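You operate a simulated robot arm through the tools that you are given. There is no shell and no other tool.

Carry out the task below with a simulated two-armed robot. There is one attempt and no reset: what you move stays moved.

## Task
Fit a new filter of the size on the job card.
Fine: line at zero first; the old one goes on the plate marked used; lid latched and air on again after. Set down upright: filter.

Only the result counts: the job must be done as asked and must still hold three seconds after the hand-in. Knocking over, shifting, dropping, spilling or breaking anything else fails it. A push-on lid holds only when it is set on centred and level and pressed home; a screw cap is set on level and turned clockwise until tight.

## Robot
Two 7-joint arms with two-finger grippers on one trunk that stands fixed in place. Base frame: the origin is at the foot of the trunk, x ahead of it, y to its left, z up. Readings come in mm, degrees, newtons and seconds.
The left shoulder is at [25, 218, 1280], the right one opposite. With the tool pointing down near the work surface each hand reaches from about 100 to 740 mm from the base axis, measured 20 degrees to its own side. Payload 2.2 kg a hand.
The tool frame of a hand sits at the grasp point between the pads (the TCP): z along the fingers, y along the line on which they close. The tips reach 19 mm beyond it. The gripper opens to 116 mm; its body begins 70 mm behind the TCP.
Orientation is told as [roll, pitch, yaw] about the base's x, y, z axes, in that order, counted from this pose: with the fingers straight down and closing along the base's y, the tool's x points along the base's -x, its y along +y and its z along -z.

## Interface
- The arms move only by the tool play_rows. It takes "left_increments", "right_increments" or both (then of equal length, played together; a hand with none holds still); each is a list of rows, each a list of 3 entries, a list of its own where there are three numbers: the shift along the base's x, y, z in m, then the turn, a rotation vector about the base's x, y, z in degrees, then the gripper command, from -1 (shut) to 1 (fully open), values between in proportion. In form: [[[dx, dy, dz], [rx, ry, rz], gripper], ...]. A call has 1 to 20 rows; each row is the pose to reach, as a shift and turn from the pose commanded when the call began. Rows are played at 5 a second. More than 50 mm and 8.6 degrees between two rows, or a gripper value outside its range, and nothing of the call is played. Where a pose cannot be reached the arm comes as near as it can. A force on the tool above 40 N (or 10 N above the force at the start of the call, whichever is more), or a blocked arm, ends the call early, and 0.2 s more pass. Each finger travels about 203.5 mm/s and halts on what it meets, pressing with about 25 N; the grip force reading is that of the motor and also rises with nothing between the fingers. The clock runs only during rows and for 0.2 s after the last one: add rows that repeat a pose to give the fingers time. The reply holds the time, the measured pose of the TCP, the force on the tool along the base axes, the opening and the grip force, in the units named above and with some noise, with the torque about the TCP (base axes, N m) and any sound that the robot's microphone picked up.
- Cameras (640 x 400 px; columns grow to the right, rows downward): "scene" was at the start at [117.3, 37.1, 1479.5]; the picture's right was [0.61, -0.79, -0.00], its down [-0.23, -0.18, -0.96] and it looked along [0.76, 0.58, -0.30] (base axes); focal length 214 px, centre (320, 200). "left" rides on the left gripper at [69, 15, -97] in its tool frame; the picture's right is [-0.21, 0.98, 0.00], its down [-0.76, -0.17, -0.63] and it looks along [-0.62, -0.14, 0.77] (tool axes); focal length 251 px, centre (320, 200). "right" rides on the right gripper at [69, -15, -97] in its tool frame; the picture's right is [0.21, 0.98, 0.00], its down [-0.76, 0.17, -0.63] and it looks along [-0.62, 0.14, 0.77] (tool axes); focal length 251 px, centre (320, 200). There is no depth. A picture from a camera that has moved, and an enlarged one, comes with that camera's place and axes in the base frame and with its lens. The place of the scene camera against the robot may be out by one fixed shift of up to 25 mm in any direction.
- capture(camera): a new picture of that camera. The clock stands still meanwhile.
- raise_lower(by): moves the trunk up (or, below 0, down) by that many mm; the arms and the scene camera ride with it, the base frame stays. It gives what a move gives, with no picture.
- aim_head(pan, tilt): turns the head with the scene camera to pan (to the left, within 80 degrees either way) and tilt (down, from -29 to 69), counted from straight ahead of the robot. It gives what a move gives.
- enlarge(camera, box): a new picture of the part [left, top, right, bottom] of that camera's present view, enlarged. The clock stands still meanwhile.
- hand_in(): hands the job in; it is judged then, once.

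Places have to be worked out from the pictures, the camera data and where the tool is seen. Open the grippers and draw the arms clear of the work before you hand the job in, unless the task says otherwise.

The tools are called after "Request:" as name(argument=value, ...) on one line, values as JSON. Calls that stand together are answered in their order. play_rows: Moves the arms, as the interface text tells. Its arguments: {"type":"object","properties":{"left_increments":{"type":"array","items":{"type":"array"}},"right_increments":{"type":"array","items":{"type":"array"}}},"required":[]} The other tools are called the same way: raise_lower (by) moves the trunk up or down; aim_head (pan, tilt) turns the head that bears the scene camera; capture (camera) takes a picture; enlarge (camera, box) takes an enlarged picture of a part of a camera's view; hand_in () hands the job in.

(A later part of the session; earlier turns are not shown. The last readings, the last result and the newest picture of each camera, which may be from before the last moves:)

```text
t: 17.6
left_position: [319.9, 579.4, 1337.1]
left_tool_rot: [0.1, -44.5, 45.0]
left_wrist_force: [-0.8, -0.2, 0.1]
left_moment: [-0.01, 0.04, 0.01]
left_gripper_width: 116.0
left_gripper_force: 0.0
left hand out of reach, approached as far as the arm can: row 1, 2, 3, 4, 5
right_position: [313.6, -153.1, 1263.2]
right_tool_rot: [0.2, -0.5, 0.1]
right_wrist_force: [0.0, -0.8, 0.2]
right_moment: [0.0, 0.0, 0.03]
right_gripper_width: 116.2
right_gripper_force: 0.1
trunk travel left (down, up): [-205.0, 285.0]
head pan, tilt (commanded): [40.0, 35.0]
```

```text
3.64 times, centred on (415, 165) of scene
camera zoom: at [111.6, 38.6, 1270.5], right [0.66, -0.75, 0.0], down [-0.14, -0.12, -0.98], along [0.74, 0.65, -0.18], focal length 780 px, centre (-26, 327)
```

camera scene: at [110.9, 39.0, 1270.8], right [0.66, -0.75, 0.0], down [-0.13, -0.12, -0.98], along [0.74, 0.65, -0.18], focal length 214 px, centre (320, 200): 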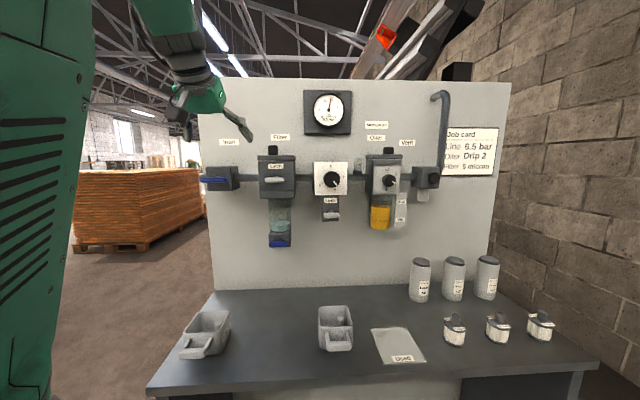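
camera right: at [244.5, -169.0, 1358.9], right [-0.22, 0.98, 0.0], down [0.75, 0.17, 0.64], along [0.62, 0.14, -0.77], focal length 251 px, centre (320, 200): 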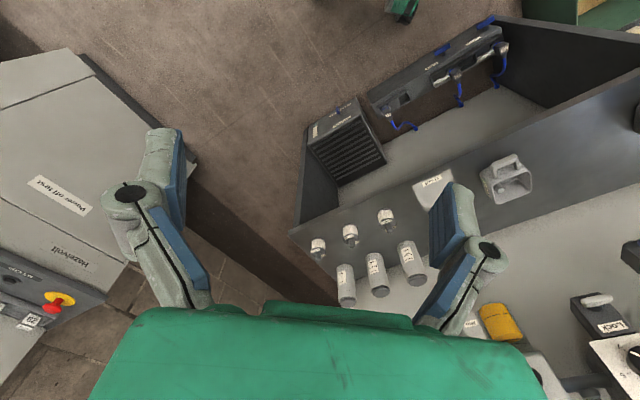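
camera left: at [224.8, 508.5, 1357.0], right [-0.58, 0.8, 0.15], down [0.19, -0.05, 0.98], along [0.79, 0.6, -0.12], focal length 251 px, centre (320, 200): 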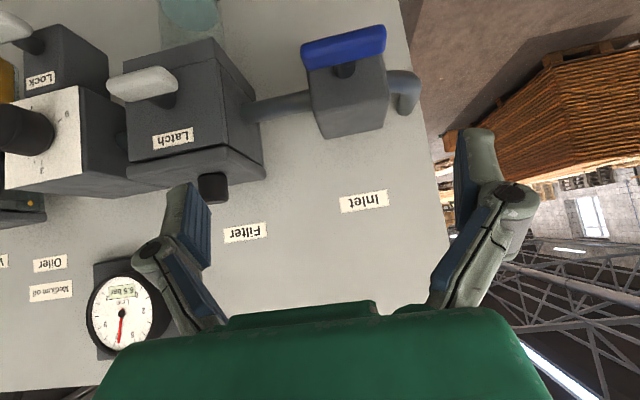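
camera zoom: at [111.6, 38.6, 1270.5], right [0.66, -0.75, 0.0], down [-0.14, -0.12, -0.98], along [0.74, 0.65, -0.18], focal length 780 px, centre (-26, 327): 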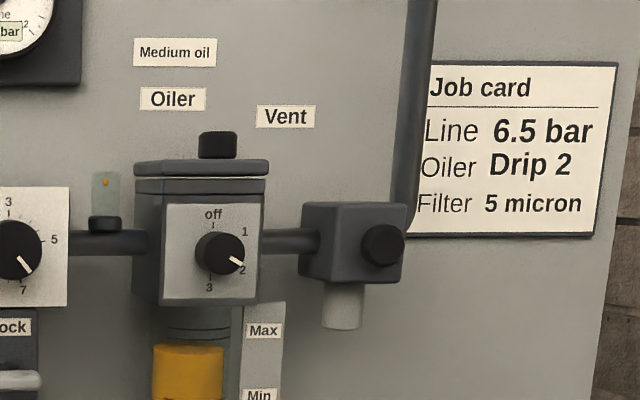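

The inlet lever is a symmetric bar, lying along the pipe (open), at about s≈-0.215 m, 0.727 m out, z≈1.205; the latch handle sits level too. I close the left gripper and bring its tip just above the left end of the inlet lever to look.

Request:
play_rows(left_increments=[[[0, 0, 0], [0, 0, 0], 0], [[0, 0, 0], [0, 0, 0], -1], [[0.001, 0.02, -0.01], [0, 0, 0], -1], [[0.003, 0.04, -0.025], [0, 0, 0], -1], [[0.005, 0.06, -0.04], [0, 0, 0], -1], [[0.007, 0.08, -0.055], [0, 0, 0], -1], [[0.008, 0.095, -0.07], [0, 0, 0], -1], [[0.008, 0.095, -0.07], [0, 0, 0], -1]])

Request:
capture(camera="left")

Request:
capture(camera="scene")

```text
t: 19.4
left_position: [328.5, 669.1, 1270.0]
left_tool_rot: [0.5, -44.9, 44.7]
left_wrist_force: [-0.4, 0.0, 0.0]
left_moment: [0.02, 0.01, 0.01]
left_gripper_width: 0.0
left_gripper_force: 24.8
right_position: [313.8, -152.7, 1263.9]
right_tool_rot: [0.1, -0.4, 0.1]
right_wrist_force: [0.5, -0.7, 0.1]
right_moment: [0.0, -0.02, -0.01]
right_gripper_width: 115.8
right_gripper_force: 0.0
trunk travel left (down, up): [-205.0, 285.0]
head pan, tilt (commanded): [40.0, 35.0]
```

```text
taken
camera left: at [233.4, 600.1, 1288.3], right [-0.58, 0.8, 0.16], down [0.18, -0.06, 0.98], along [0.79, 0.6, -0.11], focal length 251 px, centre (320, 200)
```

left: 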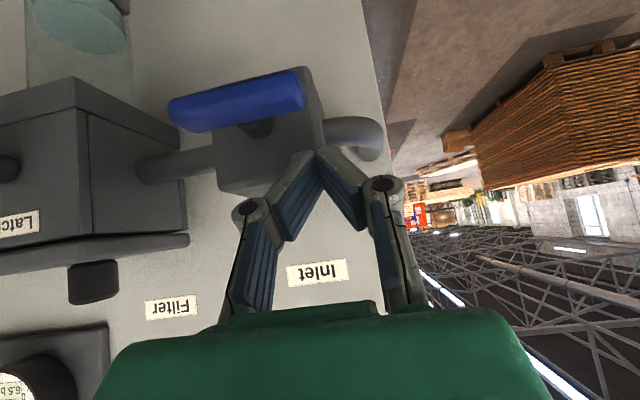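

```text
taken
camera scene: at [108.7, 34.7, 1230.9], right [0.64, -0.77, 0.0], down [-0.44, -0.37, -0.82], along [0.63, 0.53, -0.58], focal length 214 px, centre (320, 200)
```

scene: 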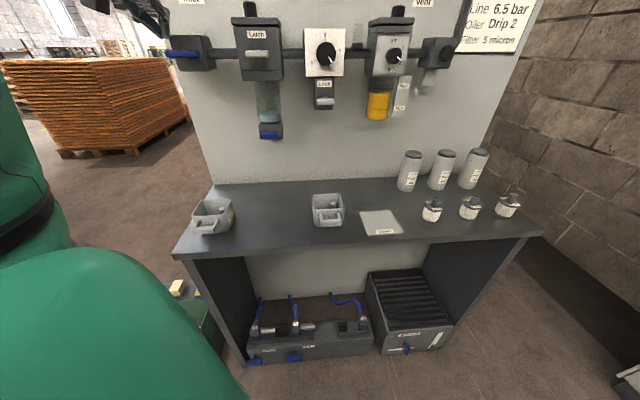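

Both cameras agree once I allow a scene-camera shift of about [0,25,-6]: inlet lever centre lies at s=-212, d=704, z=1218 (base ≈[348,648,1218]), latch handle centre s=-51, d=685, z=1220. I set the closed tip on top of the lever's left end and press gently down to see which way it turns.

Request:
play_rows(left_increments=[[[-0.009, -0.012, 0], [0, 0, 0], -1], [[-0.009, -0.012, -0.012], [0, 0, 0], -1], [[-0.009, -0.012, -0.021], [0, 0, 0], -1], [[-0.0095, -0.0115, -0.026], [0, 0, 0], -1], [[-0.0098, -0.0112, -0.03], [0, 0, 0], -1], [[-0.0102, -0.0108, -0.034], [0, 0, 0], -1]])

Request:
capture(camera="left")

Request:
enlarge(camera="scene", box=[130, 0, 300, 110])

```text
t: 20.8
left_position: [319.0, 659.8, 1232.3]
left_tool_rot: [0.4, -44.9, 44.7]
left_wrist_force: [-0.8, -0.3, 1.3]
left_moment: [-0.02, 0.03, 0.0]
left_gripper_width: 0.0
left_gripper_force: 24.8
right_position: [313.4, -153.0, 1262.7]
right_tool_rot: [0.1, -0.5, 0.1]
right_wrist_force: [0.2, -1.2, 0.0]
right_moment: [-0.02, -0.01, -0.01]
right_gripper_width: 115.9
right_gripper_force: 0.2
trunk travel left (down, up): [-205.0, 285.0]
head pan, tilt (commanded): [40.0, 35.0]
```

```text
taken
camera left: at [224.4, 588.8, 1253.1], right [-0.58, 0.8, 0.16], down [0.18, -0.06, 0.98], along [0.79, 0.6, -0.11], focal length 251 px, centre (320, 200)
```

left: 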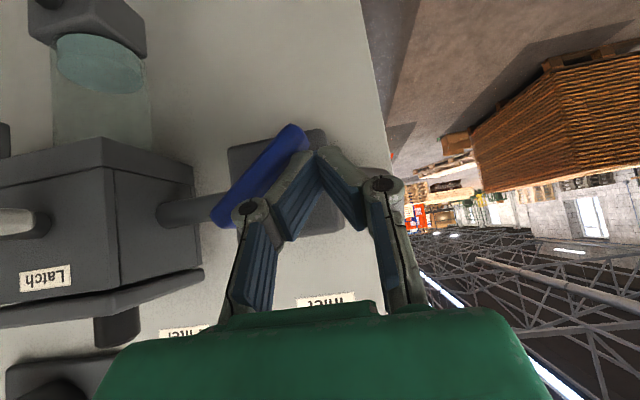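

```text
3.64 times, centred on (215, 55) of scene
camera zoom: at [108.6, 34.6, 1230.9], right [0.64, -0.77, 0.0], down [-0.44, -0.37, -0.82], along [0.63, 0.53, -0.58], focal length 780 px, centre (702, 727)
```

zoom: 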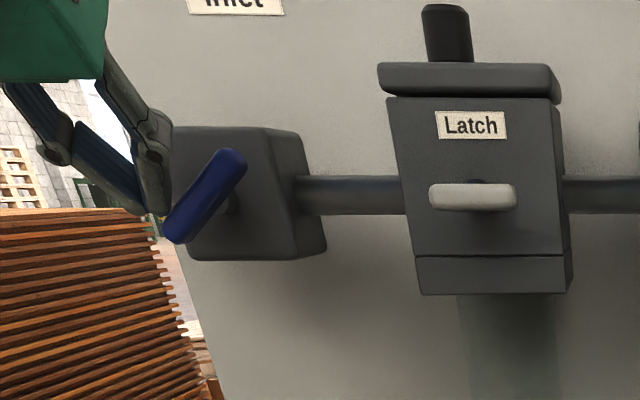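

The lever turned freely, about 50° anticlockwise already. I carry on along the arc, pushing its lower end across until it stands vertical against its stop.

Request:
play_rows(left_increments=[[[0, 0, -0.008], [0, 0, 0], -1], [[0.0007, -0.0007, -0.015], [0, 0, 0], -1], [[0.0035, -0.0035, -0.021], [0, 0, 0], -1], [[0.007, -0.007, -0.025], [0, 0, 0], -1], [[0.0106, -0.0106, -0.027], [0, 0, 0], -1], [[0.0134, -0.0134, -0.027], [0, 0, 0], -1], [[0.0156, -0.0156, -0.027], [0, 0, 0], -1]])

Request:
enlarge(camera="scene", box=[130, 0, 300, 110])

Request:
capture(camera="left")

```text
t: 22.2
left_position: [320.4, 653.2, 1209.1]
left_tool_rot: [0.6, -45.5, 45.9]
left_wrist_force: [-31.6, 24.9, -3.6]
left_moment: [-0.24, -0.33, 0.01]
left_gripper_width: 0.0
left_gripper_force: 25.3
right_position: [309.9, -153.2, 1263.4]
right_tool_rot: [0.4, -0.5, 0.1]
right_wrist_force: [0.5, 0.1, -1.9]
right_moment: [0.03, 0.08, 0.02]
right_gripper_width: 116.0
right_gripper_force: 0.1
trunk travel left (down, up): [-205.0, 285.0]
head pan, tilt (commanded): [40.0, 35.0]
stopped in row 6 (left hand): the force on the tool passed its limit at 42 N (the readings are from after the stop); the commanded pose is now the measured one
```

```text
3.64 times, centred on (215, 55) of scene
camera zoom: at [103.5, 42.4, 1230.7], right [0.64, -0.77, 0.01], down [-0.44, -0.38, -0.82], along [0.63, 0.52, -0.58], focal length 780 px, centre (702, 727)
```

zoom: 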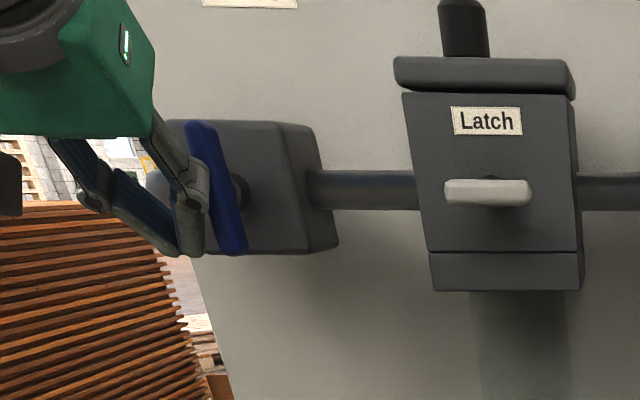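

```text
taken
camera left: at [226.3, 580.5, 1227.6], right [-0.6, 0.78, 0.16], down [0.18, -0.06, 0.98], along [0.78, 0.62, -0.1], focal length 251 px, centre (320, 200)
```

left: 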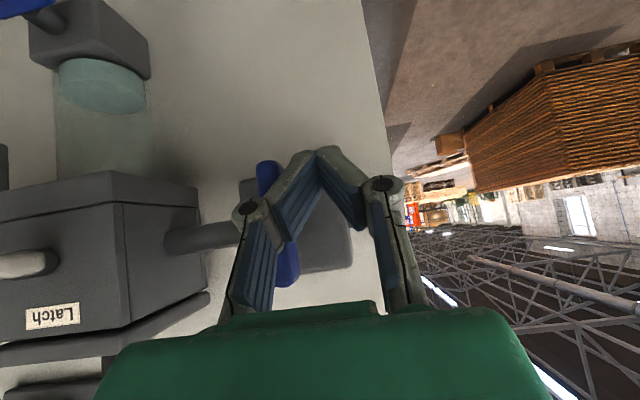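

The inlet lever now stands vertical against its stop (closed). I release the push and back the left hand off, then check the lever and the gauge.

Request:
play_rows(left_increments=[[[-0.005, 0.005, 0], [0, 0, 0], -1], [[-0.012, 0.008, 0.005], [0, 0, 0], -1], [[-0.025, -0.005, 0.02], [0, 0, 0], -1], [[-0.035, -0.015, 0.05], [0, 0, 0], -1], [[-0.035, -0.015, 0.09], [0, 0, 0], -1], [[-0.035, -0.02, 0.13], [0, 0, 0], 0], [[-0.035, -0.02, 0.13], [0, 0, 0], 1]])

Request:
aim_head(pan=40, tilt=15)

Request:
capture(camera="scene")

Request:
capture(camera="left")

```text
t: 23.8
left_position: [292.7, 625.5, 1344.8]
left_tool_rot: [1.0, -45.5, 45.0]
left_wrist_force: [0.9, -0.4, 0.2]
left_moment: [0.03, -0.01, 0.01]
left_gripper_width: 115.7
left_gripper_force: 0.0
right_position: [313.6, -158.6, 1262.8]
right_tool_rot: [0.4, -0.4, 0.0]
right_wrist_force: [-0.2, -0.2, -0.3]
right_moment: [-0.01, 0.04, 0.01]
right_gripper_width: 116.1
right_gripper_force: 0.1
trunk travel left (down, up): [-205.0, 285.0]
head pan, tilt (commanded): [40.0, 35.0]
```

```text
t: 24.6
left_position: [292.8, 628.0, 1341.6]
left_tool_rot: [0.6, -45.3, 45.1]
left_wrist_force: [-0.1, -0.6, -0.6]
left_moment: [-0.03, 0.01, 0.01]
left_gripper_width: 116.0
left_gripper_force: 0.0
right_position: [313.8, -157.3, 1263.0]
right_tool_rot: [0.3, -0.4, 0.0]
right_wrist_force: [-0.3, 0.8, 0.9]
right_moment: [0.01, 0.0, 0.0]
right_gripper_width: 115.7
right_gripper_force: 0.1
trunk travel left (down, up): [-205.0, 285.0]
head pan, tilt (commanded): [40.0, 15.0]
```

```text
taken
camera scene: at [114.4, 32.6, 1244.1], right [0.6, -0.8, 0.0], down [-0.36, -0.27, -0.89], along [0.71, 0.54, -0.45], focal length 214 px, centre (320, 200)
```

scene: 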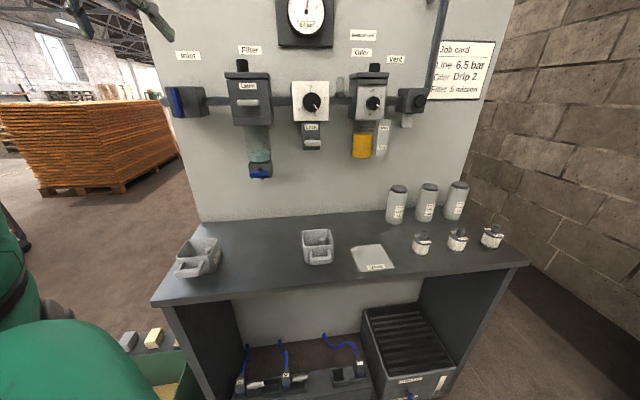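

```text
taken
camera left: at [198.6, 556.2, 1360.8], right [-0.59, 0.79, 0.16], down [0.18, -0.06, 0.98], along [0.79, 0.61, -0.11], focal length 251 px, centre (320, 200)
```

left: 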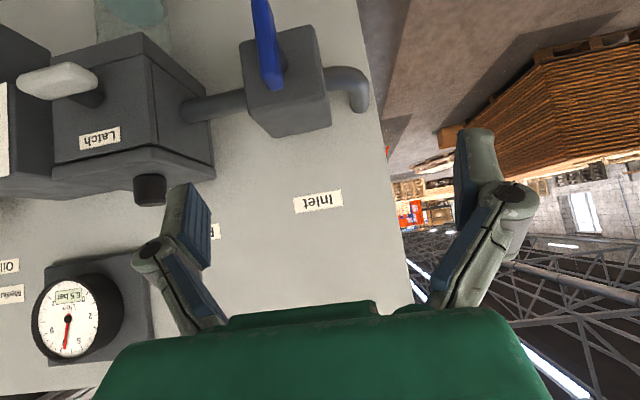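

The inlet lever is vertical and the gauge still holds 6.5 bar, so the line must be vented. I judge the vent button at about [795,231,1215]; I bring the right hand, closed and pointing nearly level into the panel, to a standoff about 95 mm in front of it.

Request:
play_rows(right_increments=[[[0.0267, 0.0205, -0.002], [2.09, -5.04, 2.49], 0], [[0.0535, 0.0409, -0.004], [4.17, -10.08, 4.97], -1], [[0.0802, 0.0614, -0.006], [6.26, -15.12, 7.46], -1], [[0.1069, 0.0819, -0.008], [8.35, -20.16, 9.95], -1], [[0.1337, 0.1023, -0.01], [10.43, -25.2, 12.43], -1], [[0.1604, 0.1228, -0.012], [12.52, -30.24, 14.92], -1], [[0.1871, 0.1433, -0.0145], [14.61, -35.28, 17.41], -1], [[0.2139, 0.1637, -0.0165], [16.69, -40.32, 19.89], -1], [[0.2406, 0.1842, -0.0185], [18.78, -45.36, 22.38], -1], [[0.2673, 0.2047, -0.0205], [20.87, -50.4, 24.87], -1], [[0.2941, 0.2251, -0.0225], [22.95, -55.44, 27.35], -1], [[0.3208, 0.2456, -0.0245], [25.04, -60.48, 29.84], -1], [[0.3475, 0.2661, -0.027], [27.13, -65.52, 32.33], -1], [[0.3743, 0.2865, -0.029], [29.21, -70.56, 34.81], -1], [[0.401, 0.307, -0.031], [31.3, -75.6, 37.3], -1], [[0.401, 0.307, -0.031], [31.3, -75.6, 37.3], -1]])

Request:
capture(camera="scene")

Request:
capture(camera="right")

```text
t: 28.0
left_position: [289.5, 632.1, 1340.2]
left_tool_rot: [0.1, -45.0, 45.5]
left_wrist_force: [-0.3, 0.0, -0.1]
left_moment: [-0.01, 0.0, 0.02]
left_gripper_width: 115.6
left_gripper_force: 0.0
right_position: [713.2, 152.4, 1233.2]
right_tool_rot: [-0.5, -80.7, 45.8]
right_wrist_force: [-0.2, -0.5, 1.2]
right_moment: [0.0, -0.01, 0.01]
right_gripper_width: 0.0
right_gripper_force: 25.4
trunk travel left (down, up): [-205.0, 285.0]
head pan, tilt (commanded): [40.0, 15.0]
```

```text
taken
camera scene: at [114.1, 36.6, 1245.3], right [0.62, -0.79, 0.0], down [-0.34, -0.27, -0.9], along [0.71, 0.56, -0.44], focal length 214 px, centre (320, 200)
```

scene: 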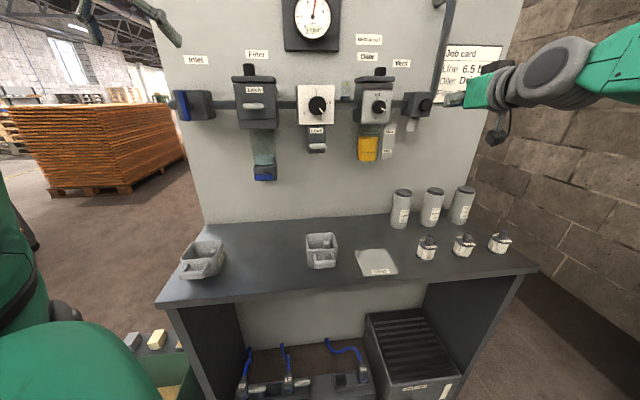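

```text
taken
camera right: at [649.9, 66.1, 1181.3], right [-0.72, 0.66, -0.21], down [-0.47, -0.24, 0.85], along [0.51, 0.71, 0.48], focal length 251 px, centre (320, 200)
```

right: 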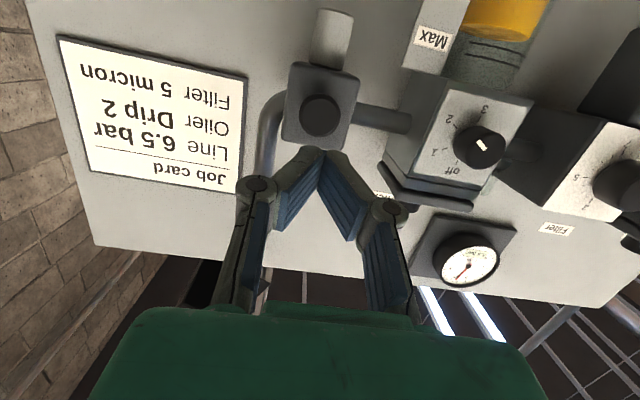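

The right hand came to the standoff cleanly, the vent button lies straight ahead slightly below tip level. I advance to about 15-20 mm from it and check.

Request:
play_rows(right_increments=[[[0.01, 0.01, -0.012], [0, 0, 0], -1], [[0.025, 0.025, -0.012], [0, 0, 0], -1], [[0.04, 0.04, -0.012], [0, 0, 0], -1], [[0.051, 0.051, -0.012], [0, 0, 0], -1], [[0.051, 0.051, -0.012], [0, 0, 0], -1]])

Request:
capture(camera="right")

Request:
enlarge(camera="scene", box=[380, 60, 500, 150])

```text
t: 29.2
left_position: [291.7, 630.7, 1338.9]
left_tool_rot: [0.2, -44.9, 45.6]
left_wrist_force: [-0.7, 0.2, 0.2]
left_moment: [0.0, 0.02, -0.02]
left_gripper_width: 115.9
left_gripper_force: 0.0
right_position: [754.6, 190.1, 1221.9]
right_tool_rot: [0.4, -80.5, 44.9]
right_wrist_force: [-0.1, -0.4, -0.1]
right_moment: [0.01, 0.02, -0.02]
right_gripper_width: 0.0
right_gripper_force: 25.0
right hand out of reach, approached as far as the arm can: row 4, 5
trunk travel left (down, up): [-205.0, 285.0]
head pan, tilt (commanded): [40.0, 15.0]
```

```text
taken
camera right: at [691.1, 104.0, 1168.0], right [-0.72, 0.66, -0.21], down [-0.47, -0.24, 0.85], along [0.51, 0.71, 0.48], focal length 251 px, centre (320, 200)
```

right: 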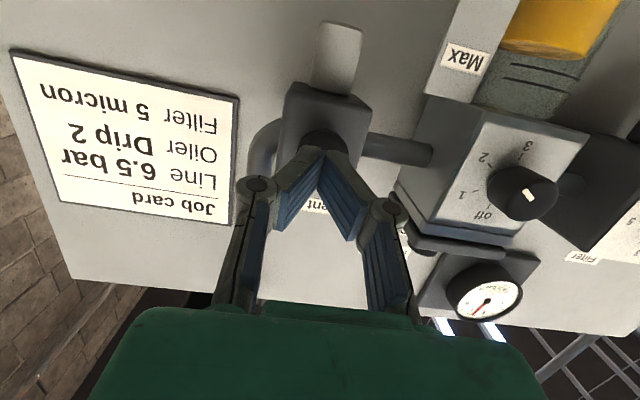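

```text
4.44 times, centred on (440, 105) of scene
camera zoom: at [114.9, 35.9, 1244.7], right [0.62, -0.78, 0.0], down [-0.35, -0.28, -0.9], along [0.7, 0.56, -0.44], focal length 953 px, centre (-213, 622)
```

zoom: 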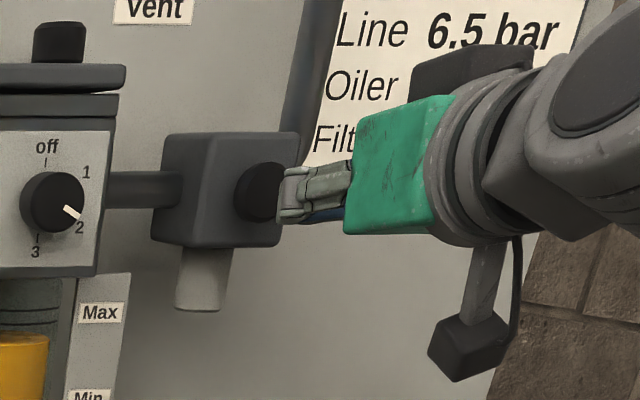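

The right arm runs out of reach about 30 mm short of the button, so I retire it to its own side and will use the left hand, whose shoulder is closer to this spot.

Request:
play_rows(right_increments=[[[-0.018, -0.018, 0], [0, 0, 0], -1], [[-0.035, -0.035, 0], [0, 0, 0], -1], [[-0.0621, -0.0593, 0.0027], [-2.09, 5.04, -2.49], -1], [[-0.0891, -0.0837, 0.0055], [-4.17, 10.08, -4.97], -1], [[-0.1162, -0.108, 0.0082], [-6.26, 15.12, -7.46], -1], [[-0.1433, -0.1323, 0.0109], [-8.35, 20.16, -9.95], -1], [[-0.1703, -0.1567, 0.0137], [-10.43, 25.2, -12.43], -1], [[-0.1974, -0.181, 0.0164], [-12.52, 30.24, -14.92], -1], [[-0.2245, -0.2053, 0.0191], [-14.61, 35.28, -17.41], -1], [[-0.2515, -0.2297, 0.0219], [-16.69, 40.32, -19.89], -1], [[-0.2786, -0.254, 0.0246], [-18.78, 45.36, -22.38], -1], [[-0.3057, -0.2783, 0.0273], [-20.87, 50.4, -24.87], -1], [[-0.3327, -0.3027, 0.0301], [-22.95, 55.44, -27.35], -1], [[-0.3598, -0.327, 0.0328], [-25.04, 60.48, -29.84], -1], [[-0.3869, -0.3513, 0.0355], [-27.13, 65.52, -32.33], -1], [[-0.4139, -0.3757, 0.0383], [-29.21, 70.56, -34.81], -1], [[-0.441, -0.4, 0.041], [-31.3, 75.6, -37.3], -1], [[-0.441, -0.4, 0.041], [-31.3, 75.6, -37.3], 0]])

Request:
capture(camera="scene")

```text
t: 33.0
left_position: [291.9, 631.6, 1338.5]
left_tool_rot: [0.0, -44.8, 45.7]
left_wrist_force: [0.3, -0.3, 0.9]
left_moment: [0.0, 0.02, 0.01]
left_gripper_width: 116.1
left_gripper_force: 0.0
right_position: [312.1, -210.4, 1262.8]
right_tool_rot: [0.3, -0.5, 0.0]
right_wrist_force: [-0.3, -0.9, 0.2]
right_moment: [0.0, -0.01, -0.01]
right_gripper_width: 58.2
right_gripper_force: 0.1
trunk travel left (down, up): [-205.0, 285.0]
head pan, tilt (commanded): [40.0, 15.0]
```

```text
taken
camera scene: at [112.1, 34.6, 1243.3], right [0.63, -0.77, 0.0], down [-0.35, -0.29, -0.89], along [0.69, 0.56, -0.46], focal length 214 px, centre (320, 200)
```

scene: 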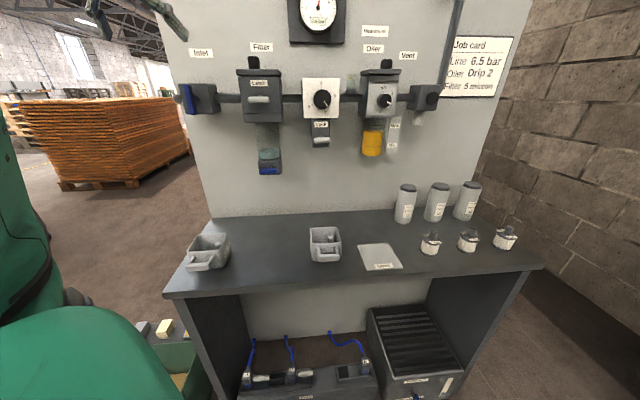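

Scene is unchanged and clear. I carry the closed left hand across at a height above the fittings to a standoff about 70 mm in front of the vent button, pointing level at it.

Request:
play_rows(left_increments=[[[0.0285, -0.0297, 0], [1.43, -1.85, -1.01], 0], [[0.057, -0.0593, 0], [2.87, -3.69, -2.01], -1], [[0.0854, -0.089, 0], [4.3, -5.54, -3.02], -1], [[0.1139, -0.1187, 0], [5.73, -7.39, -4.03], -1], [[0.1424, -0.1483, 0], [7.17, -9.23, -5.03], -1], [[0.1709, -0.178, 0], [8.6, -11.08, -6.04], -1], [[0.1993, -0.2077, 0], [10.03, -12.93, -7.05], -1], [[0.2278, -0.2373, -0.002], [11.47, -14.77, -8.05], -1], [[0.2563, -0.267, -0.016], [12.9, -16.62, -9.06], -1], [[0.2848, -0.2967, -0.031], [14.33, -18.47, -10.07], -1], [[0.3132, -0.3263, -0.046], [15.77, -20.31, -11.07], -1], [[0.3417, -0.356, -0.061], [17.2, -22.16, -12.08], -1], [[0.3702, -0.3857, -0.076], [18.63, -24.01, -13.09], -1], [[0.3987, -0.4153, -0.091], [20.07, -25.85, -14.09], -1], [[0.4272, -0.445, -0.106], [21.5, -27.7, -15.1], -1], [[0.4272, -0.445, -0.106], [21.5, -27.7, -15.1], -1]])

Request:
capture(camera="scene")

Request:
capture(camera="left")

```text
t: 36.6
left_position: [713.3, 207.6, 1256.0]
left_tool_rot: [-15.6, -79.8, 47.0]
left_wrist_force: [-0.3, -0.5, -0.4]
left_moment: [-0.02, 0.01, 0.0]
left_gripper_width: 0.2
left_gripper_force: 25.5
left hand out of reach, approached as far as the arm can: row 2, 3, 4, 5, 6, 7, 8, 9, 10, 11
right_position: [306.5, -209.1, 1263.0]
right_tool_rot: [0.4, -0.7, 0.0]
right_wrist_force: [-0.5, -0.3, 0.5]
right_moment: [-0.02, -0.02, 0.0]
right_gripper_width: 57.9
right_gripper_force: 0.1
trunk travel left (down, up): [-205.0, 285.0]
head pan, tilt (commanded): [40.0, 15.0]
stopped in row 16 (left hand): the arm was blocked; the commanded pose is now the measured one
```

```text
taken
camera scene: at [113.9, 34.8, 1263.0], right [0.64, -0.77, 0.0], down [-0.2, -0.16, -0.97], along [0.74, 0.62, -0.26], focal length 214 px, centre (320, 200)
```

scene: 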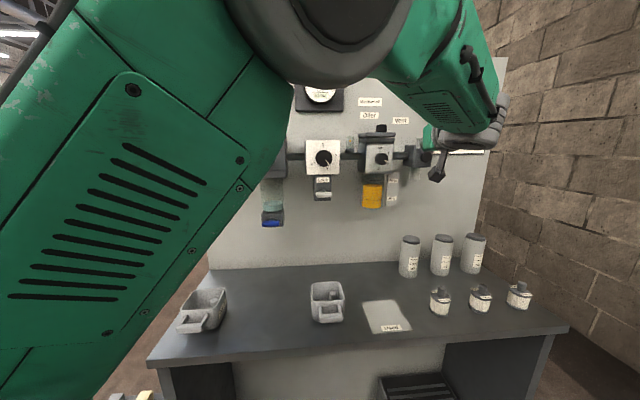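

```text
taken
camera left: at [613.8, 163.1, 1204.2], right [-0.49, 0.86, 0.16], down [-0.35, -0.37, 0.86], along [0.8, 0.36, 0.48], focal length 251 px, centre (320, 200)
```

left: 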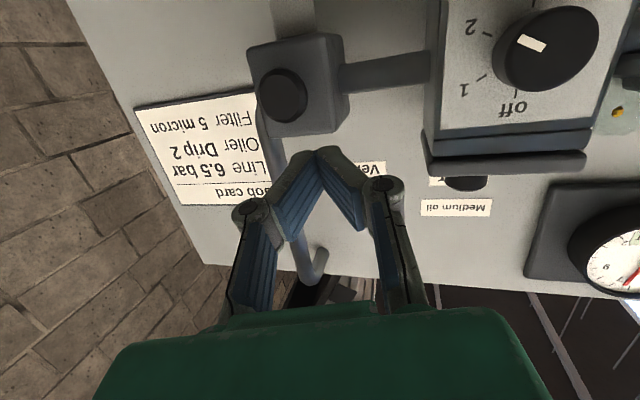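

The hand is close: tip at about [730,218,1253], button at about [795,231,1219] by both cameras. The arm stopped as blocked, so I try a small corrective move down and right only.

Request:
play_rows(left_increments=[[[0, -0.006, -0.01], [0, 0, 0], -1], [[0, -0.012, -0.02], [0, 0, 0], -1], [[0, -0.016, -0.03], [0, 0, 0], -1], [[0, -0.016, -0.03], [0, 0, 0], -1]])

Request:
capture(camera="left")

Request:
capture(camera="right")

```text
t: 37.8
left_position: [708.4, 215.6, 1241.9]
left_tool_rot: [-27.5, -78.4, 60.1]
left_wrist_force: [-0.3, -0.4, -0.2]
left_moment: [0.01, -0.03, -0.02]
left_gripper_width: 0.3
left_gripper_force: 25.5
right_position: [304.8, -209.4, 1264.5]
right_tool_rot: [0.2, -0.8, 0.1]
right_wrist_force: [-0.2, 0.5, -0.2]
right_moment: [0.03, -0.02, -0.03]
right_gripper_width: 57.9
right_gripper_force: 0.2
trunk travel left (down, up): [-205.0, 285.0]
head pan, tilt (commanded): [40.0, 15.0]
stopped in row 4 (left hand): the arm was blocked; the commanded pose is now the measured one
```

```text
taken
camera left: at [611.9, 166.6, 1189.7], right [-0.51, 0.85, 0.12], down [-0.36, -0.34, 0.87], along [0.78, 0.4, 0.48], focal length 251 px, centre (320, 200)
```

left: 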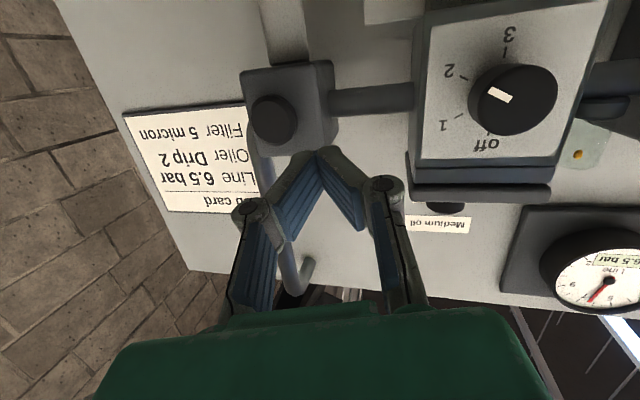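

```text
taken
camera right: at [233.6, -224.5, 1359.7], right [-0.22, 0.98, 0.0], down [0.75, 0.16, 0.64], along [0.63, 0.14, -0.77], focal length 251 px, centre (320, 200)
```

right: 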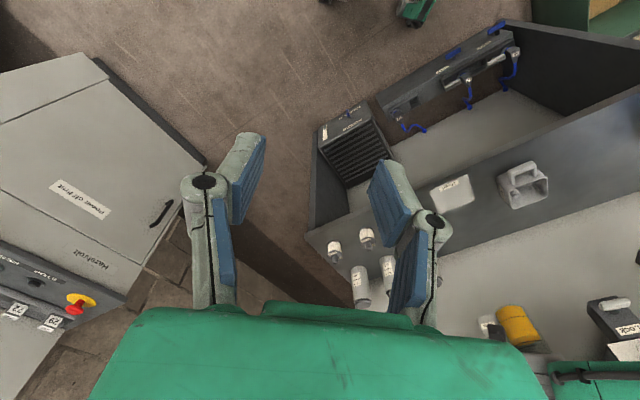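

The left hand will not move further right, and the right hand's reading shifts a few mm each time, so I suspect the two arms' elbows touch. I move the right hand well out to its own side first.

Request:
play_rows(right_increments=[[[0.01, -0.03, 0], [0, 0, 0], 0], [[0.02, -0.06, 0], [0, 0, 0], 0], [[0.03, -0.09, 0], [0, 0, 0], 0], [[0.04, -0.12, 0], [0, 0, 0], 0], [[0.05, -0.15, 0], [0, 0, 0], 0], [[0.06, -0.18, 0], [0, 0, 0], 0], [[0.06, -0.21, 0], [0, 0, 0], 0], [[0.06, -0.21, 0], [0, 0, 0], 0]])

Request:
capture(camera="scene")

Request:
capture(camera="right")

```text
t: 39.6
left_position: [708.1, 212.3, 1242.2]
left_tool_rot: [-27.6, -78.5, 60.0]
left_wrist_force: [-0.1, -0.5, -0.7]
left_moment: [0.04, 0.0, 0.02]
left_gripper_width: 0.2
left_gripper_force: 24.8
right_position: [362.3, -421.7, 1262.1]
right_tool_rot: [0.3, -0.9, 0.0]
right_wrist_force: [0.3, -0.8, -0.4]
right_moment: [0.0, 0.01, 0.0]
right_gripper_width: 58.0
right_gripper_force: 0.1
trunk travel left (down, up): [-205.0, 285.0]
head pan, tilt (commanded): [40.0, 15.0]
```

```text
taken
camera scene: at [114.6, 32.6, 1263.0], right [0.64, -0.77, 0.0], down [-0.2, -0.16, -0.97], along [0.74, 0.62, -0.26], focal length 214 px, centre (320, 200)
```

scene: 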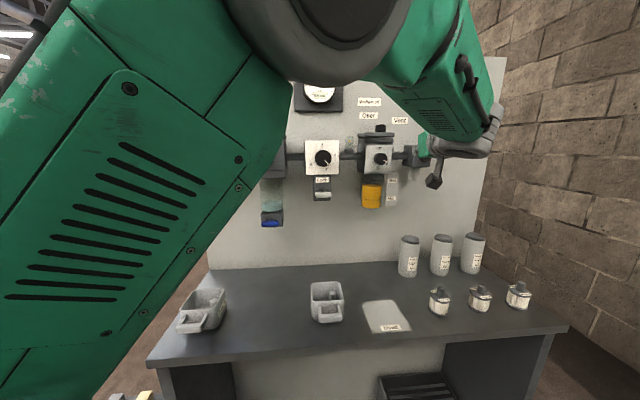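

```text
taken
camera right: at [293.8, -436.2, 1358.5], right [-0.21, 0.98, 0.0], down [0.75, 0.16, 0.64], along [0.63, 0.14, -0.77], focal length 251 px, centre (320, 200)
```

right: 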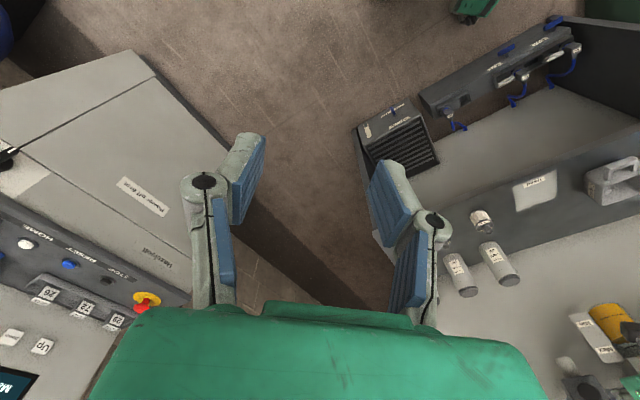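

With the right arm out of the way, the remaining correction for the left hand is mostly forward in x. I move it +50 mm in x, slightly down, to sit about 20 mm in front of the button.

Request:
play_rows(left_increments=[[[0.012, -0.002, -0.006], [0, 0, 0], -1], [[0.024, -0.004, -0.012], [0, 0, 0], -1], [[0.036, -0.006, -0.018], [0, 0, 0], -1], [[0.045, -0.006, -0.018], [0, 0, 0], -1], [[0.045, -0.006, -0.018], [0, 0, 0], -1]])

Request:
capture(camera="left")

Request:
capture(camera="scene")

```text
t: 41.0
left_position: [747.9, 250.7, 1246.4]
left_tool_rot: [-39.4, -75.7, 74.2]
left_wrist_force: [-0.1, 0.5, -0.2]
left_moment: [0.0, -0.01, 0.04]
left_gripper_width: 0.1
left_gripper_force: 25.0
right_position: [358.5, -418.2, 1264.4]
right_tool_rot: [0.2, -1.1, 0.1]
right_wrist_force: [-0.5, -0.3, -0.9]
right_moment: [-0.01, -0.01, 0.03]
right_gripper_width: 58.0
right_gripper_force: 0.0
trunk travel left (down, up): [-205.0, 285.0]
head pan, tilt (commanded): [40.0, 15.0]
stopped in row 5 (left hand): the arm was blocked; the commanded pose is now the measured one
```

```text
taken
camera left: at [654.5, 195.1, 1194.6], right [-0.55, 0.84, 0.05], down [-0.37, -0.3, 0.88], along [0.75, 0.46, 0.47], focal length 251 px, centre (320, 200)
```

left: 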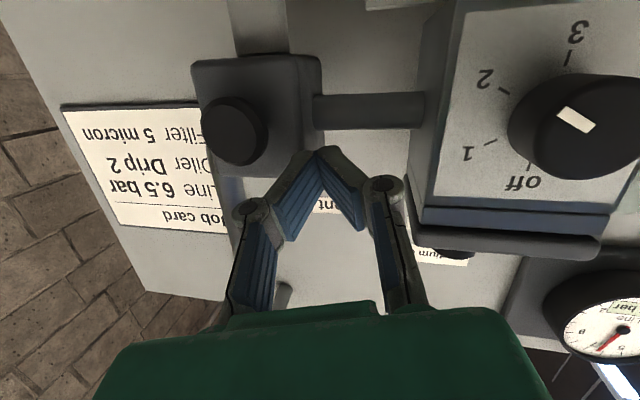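

```text
taken
camera scene: at [114.3, 33.9, 1263.0], right [0.64, -0.77, 0.0], down [-0.2, -0.16, -0.97], along [0.74, 0.62, -0.26], focal length 214 px, centre (320, 200)
```

scene: 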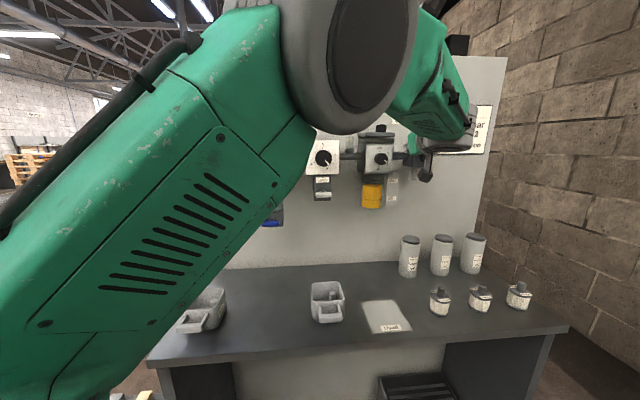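

The left hand drifts instead of following, with no force on the tool: its upper arm must be pressing on the robot's own body while the trunk is so low. I pull the hand straight back from the panel and then raise the trunk so the arm can pass below the head.

Request:
play_rows(left_increments=[[[-0.015, -0.012, 0.0], [0, 0, 0], -1], [[-0.03, -0.024, 0.0], [0, 0, 0], -1], [[-0.045, -0.036, 0.0], [0, 0, 0], -1], [[-0.06, -0.048, 0.0], [0, 0, 0], -1], [[-0.06, -0.048, 0.0], [0, 0, 0], -1]])

Request:
raise_lower(by=120)

Request:
capture(camera="scene")

Request:
capture(camera="left")

```text
t: 42.2
left_position: [689.3, 220.0, 1247.4]
left_tool_rot: [-40.7, -74.2, 76.3]
left_wrist_force: [0.7, -0.4, 0.6]
left_moment: [0.0, 0.02, 0.03]
left_gripper_width: 0.0
left_gripper_force: 24.6
right_position: [360.1, -418.7, 1264.8]
right_tool_rot: [0.2, -0.9, 0.0]
right_wrist_force: [0.7, 0.5, 0.2]
right_moment: [-0.03, -0.01, 0.01]
right_gripper_width: 58.2
right_gripper_force: 0.0
trunk travel left (down, up): [-205.0, 285.0]
head pan, tilt (commanded): [40.0, 15.0]
```

```text
t: 43.7
left_position: [689.2, 213.8, 1370.1]
left_tool_rot: [-41.6, -74.1, 76.5]
left_wrist_force: [0.0, 0.2, -0.4]
left_moment: [-0.01, -0.02, 0.02]
left_gripper_width: 0.0
left_gripper_force: 25.5
right_position: [359.9, -417.7, 1384.8]
right_tool_rot: [0.2, -0.9, 0.1]
right_wrist_force: [-0.3, 0.6, -0.2]
right_moment: [0.0, 0.01, 0.01]
right_gripper_width: 58.1
right_gripper_force: 0.1
trunk travel left (down, up): [-325.0, 165.0]
head pan, tilt (commanded): [40.0, 15.0]
```

```text
taken
camera scene: at [114.9, 33.3, 1382.9], right [0.64, -0.77, 0.0], down [-0.2, -0.16, -0.97], along [0.74, 0.62, -0.26], focal length 214 px, centre (320, 200)
```

scene: 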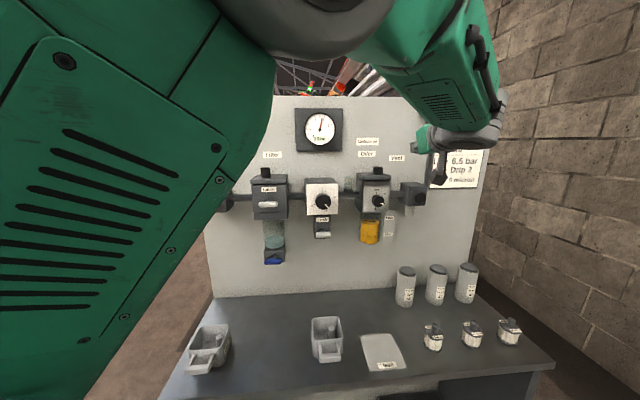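

```text
taken
camera left: at [595.8, 156.0, 1320.8], right [-0.55, 0.83, 0.03], down [-0.37, -0.28, 0.89], along [0.75, 0.48, 0.46], focal length 251 px, centre (320, 200)
```

left: 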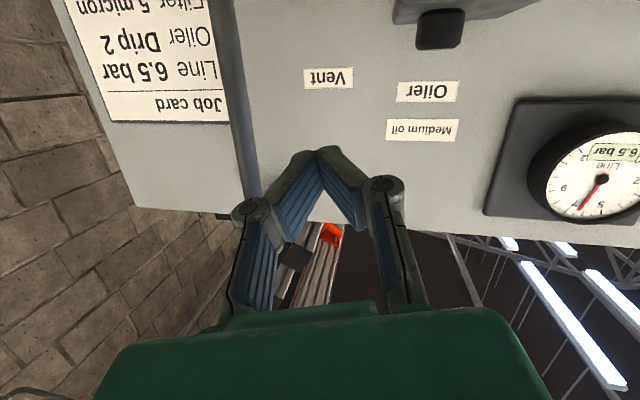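

The hand is free again and the view is clear. Now, with the trunk 120 mm higher, I lower the hand in front of the vent and then go forward to just short of the button.

Request:
play_rows(left_increments=[[[0.0, 0, -0.03], [0, 0, 0], -1], [[0.0, -0.005, -0.06], [0, 0, 0], -1], [[0.0, -0.01, -0.09], [0, 0, 0], -1], [[0.005, -0.014, -0.12], [0, 0, 0], -1], [[0.015, -0.014, -0.146], [0, 0, 0], -1], [[0.03, -0.014, -0.146], [0, 0, 0], -1], [[0.045, -0.014, -0.146], [0, 0, 0], -1], [[0.06, -0.014, -0.146], [0, 0, 0], -1], [[0.06, -0.014, -0.146], [0, 0, 0], -1]])

Request:
capture(camera="left")

Request:
capture(camera="scene")

```text
t: 45.9
left_position: [747.8, 229.0, 1224.2]
left_tool_rot: [-41.7, -72.7, 79.2]
left_wrist_force: [0.9, -0.8, 0.0]
left_moment: [0.01, 0.01, 0.0]
left_gripper_width: 0.1
left_gripper_force: 24.6
right_position: [354.9, -416.4, 1386.8]
right_tool_rot: [0.1, -1.1, 0.0]
right_wrist_force: [-0.4, -0.4, -0.4]
right_moment: [-0.04, 0.01, -0.01]
right_gripper_width: 58.1
right_gripper_force: 0.0
trunk travel left (down, up): [-325.0, 165.0]
head pan, tilt (commanded): [40.0, 15.0]
stopped in row 9 (left hand): the arm was blocked; the commanded pose is now the measured one
```

```text
taken
camera left: at [657.5, 165.9, 1176.9], right [-0.59, 0.81, 0.01], down [-0.35, -0.27, 0.9], along [0.73, 0.52, 0.45], focal length 251 px, centre (320, 200)
```

left: 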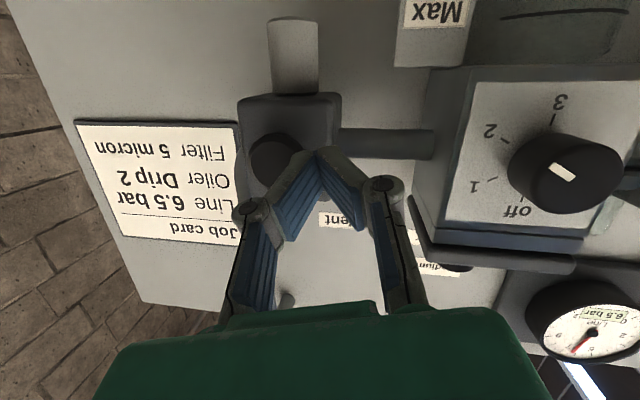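

```text
taken
camera scene: at [115.1, 33.4, 1383.0], right [0.64, -0.77, 0.0], down [-0.2, -0.16, -0.97], along [0.74, 0.62, -0.26], focal length 214 px, centre (320, 200)
```

scene: 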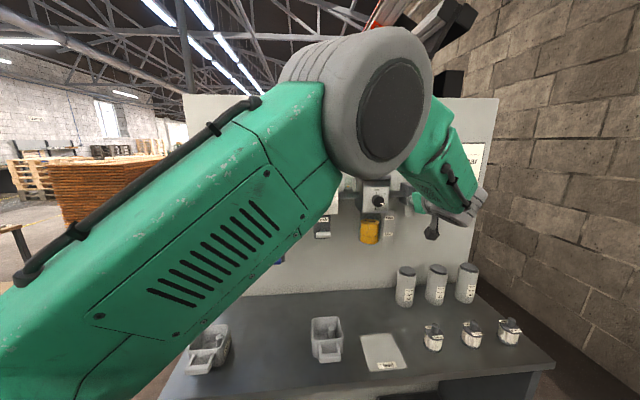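

The hand's y is stuck 29 mm too far left: the upper arm cannot swing further inward. Pointing the tool straighter ahead moves the wrist outward, so I yaw the tool about -23° while placing the tip in front of the button.

Request:
play_rows(left_increments=[[[-0.01, -0.005, 0], [0, 0, -6], -1], [[-0.012, -0.01, 0], [0, 0, -12], -1], [[-0.006, -0.018, 0], [0, 0, -18], -1], [[0.002, -0.02, 0], [0, 0, -24], -1], [[0.002, -0.02, 0], [0, 0, -24], -1]])

Request:
capture(camera="left")

```text
t: 47.1
left_position: [751.8, 203.0, 1227.9]
left_tool_rot: [-42.6, -72.9, 55.5]
left_wrist_force: [-0.5, -0.1, -0.4]
left_moment: [0.0, -0.01, -0.01]
left_gripper_width: 0.2
left_gripper_force: 25.0
right_position: [355.2, -413.8, 1386.7]
right_tool_rot: [0.0, -1.1, 0.0]
right_wrist_force: [-0.6, -0.6, -0.8]
right_moment: [0.01, 0.01, -0.02]
right_gripper_width: 58.1
right_gripper_force: 0.1
trunk travel left (down, up): [-325.0, 165.0]
head pan, tilt (commanded): [40.0, 15.0]
```

```text
taken
camera left: at [642.2, 183.2, 1179.5], right [-0.2, 0.98, 0.01], down [-0.44, -0.1, 0.89], along [0.88, 0.17, 0.45], focal length 251 px, centre (320, 200)
```

left: 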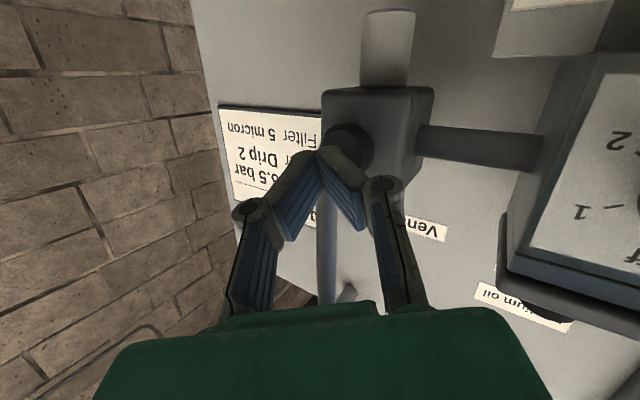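

Now the tip sits right in front of the button (tip ≈[771,206,1224], button ≈[795,231,1221]) with no blocking. I push straight along the panel normal in small steps, watching force and sound.

Request:
play_rows(left_increments=[[[0.0085, 0.0085, 0], [0, 0, 0], -1], [[0.0155, 0.0155, -0.001], [0, 0, 0], -1], [[0.02, 0.02, -0.002], [0, 0, 0], -1], [[0.0235, 0.0235, -0.002], [0, 0, 0], -1], [[0.026, 0.026, -0.002], [0, 0, 0], -1], [[0.028, 0.028, -0.002], [0, 0, 0], -1], [[0.028, 0.028, -0.002], [0, 0, 0], -1]])

Request:
capture(camera="left")

Request:
enlarge(camera="scene", box=[300, 100, 480, 260])

```text
t: 48.4
left_position: [769.1, 219.6, 1226.9]
left_tool_rot: [-41.9, -72.8, 53.8]
left_wrist_force: [-17.9, -29.6, 4.7]
left_moment: [0.25, -0.16, -0.03]
left_gripper_width: 0.0
left_gripper_force: 24.6
right_position: [348.7, -413.0, 1389.0]
right_tool_rot: [0.0, -1.4, 0.0]
right_wrist_force: [0.2, 0.2, -0.8]
right_moment: [-0.03, 0.02, 0.04]
right_gripper_width: 58.1
right_gripper_force: 0.0
trunk travel left (down, up): [-325.0, 165.0]
head pan, tilt (commanded): [40.0, 15.0]
heard: click
stopped in row 6 (left hand): the force on the tool passed its limit at 42 N (the readings are from after the stop); the commanded pose is now the measured one
```

```text
taken
camera left: at [659.7, 201.6, 1179.0], right [-0.18, 0.98, 0.01], down [-0.44, -0.09, 0.89], along [0.88, 0.16, 0.45], focal length 251 px, centre (320, 200)
```

left: 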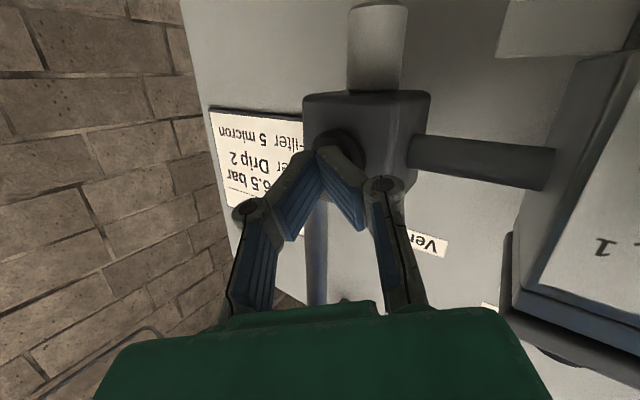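

```text
2.50 times, centred on (390, 180) of scene
camera zoom: at [106.5, 20.9, 1384.3], right [0.64, -0.77, -0.01], down [-0.2, -0.15, -0.97], along [0.74, 0.62, -0.25], focal length 536 px, centre (145, 250)
```

zoom: 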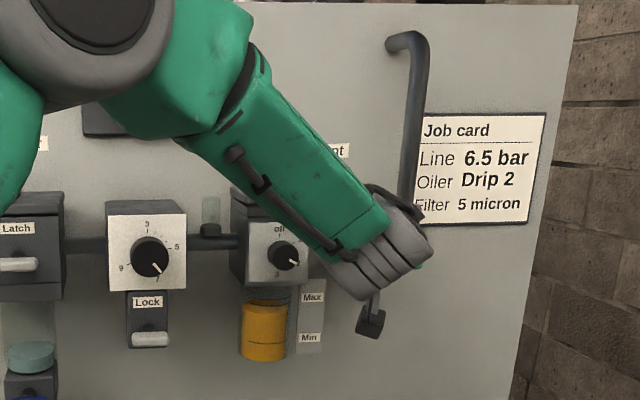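

A click was heard and the button is pressed. I hold it there for a few seconds to let the line vent.

Request:
play_rows(left_increments=[[[0, 0, 0], [0, 0, 0], -1], [[0, 0, 0], [0, 0, 0], -1], [[0, 0, 0], [0, 0, 0], -1], [[0, 0, 0], [0, 0, 0], -1], [[0, 0, 0], [0, 0, 0], -1], [[0, 0, 0], [0, 0, 0], -1], [[0, 0, 0], [0, 0, 0], -1], [[0, 0, 0], [0, 0, 0], -1], [[0, 0, 0], [0, 0, 0], -1], [[0, 0, 0], [0, 0, 0], -1], [[0, 0, 0], [0, 0, 0], -1], [[0, 0, 0], [0, 0, 0], -1], [[0, 0, 0], [0, 0, 0], -1], [[0, 0, 0], [0, 0, 0], -1], [[0, 0, 0], [0, 0, 0], -1]])

Request:
capture(camera="left")

Request:
capture(camera="scene")

```text
t: 49.9
left_position: [764.7, 223.4, 1225.6]
left_tool_rot: [-43.0, -72.1, 53.9]
left_wrist_force: [-12.6, -38.6, 1.9]
left_moment: [0.22, -0.1, -0.27]
left_gripper_width: 0.0
left_gripper_force: 24.8
right_position: [344.7, -400.0, 1392.9]
right_tool_rot: [-0.7, -1.6, 0.0]
right_wrist_force: [-0.2, 0.1, 0.5]
right_moment: [-0.01, -0.09, 0.0]
right_gripper_width: 57.9
right_gripper_force: 0.1
trunk travel left (down, up): [-325.0, 165.0]
head pan, tilt (commanded): [40.0, 15.0]
stopped in row 7 (left hand): the force on the tool passed its limit at 45 N (the readings are from after the stop); the commanded pose is now the measured one
```

```text
taken
camera left: at [655.6, 206.4, 1177.5], right [-0.17, 0.99, 0.0], down [-0.44, -0.07, 0.9], along [0.88, 0.15, 0.44], focal length 251 px, centre (320, 200)
```

left: 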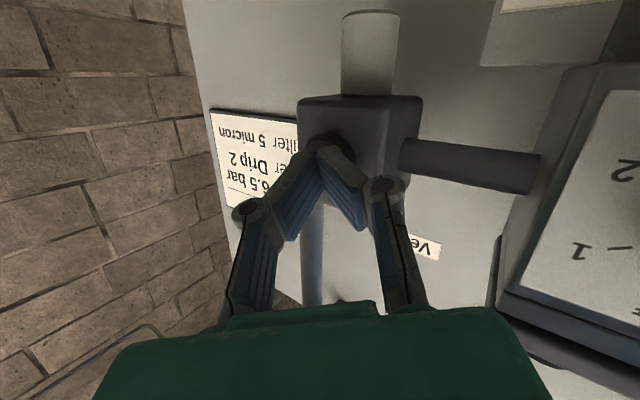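

```text
taken
camera scene: at [104.0, 17.8, 1384.5], right [0.64, -0.77, -0.01], down [-0.19, -0.15, -0.97], along [0.74, 0.62, -0.25], focal length 214 px, centre (320, 200)
```

scene: 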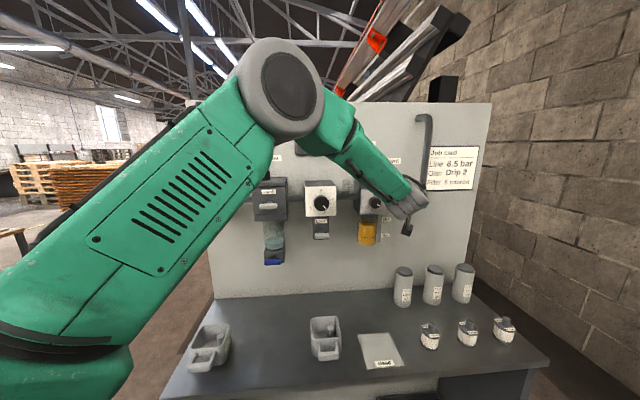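

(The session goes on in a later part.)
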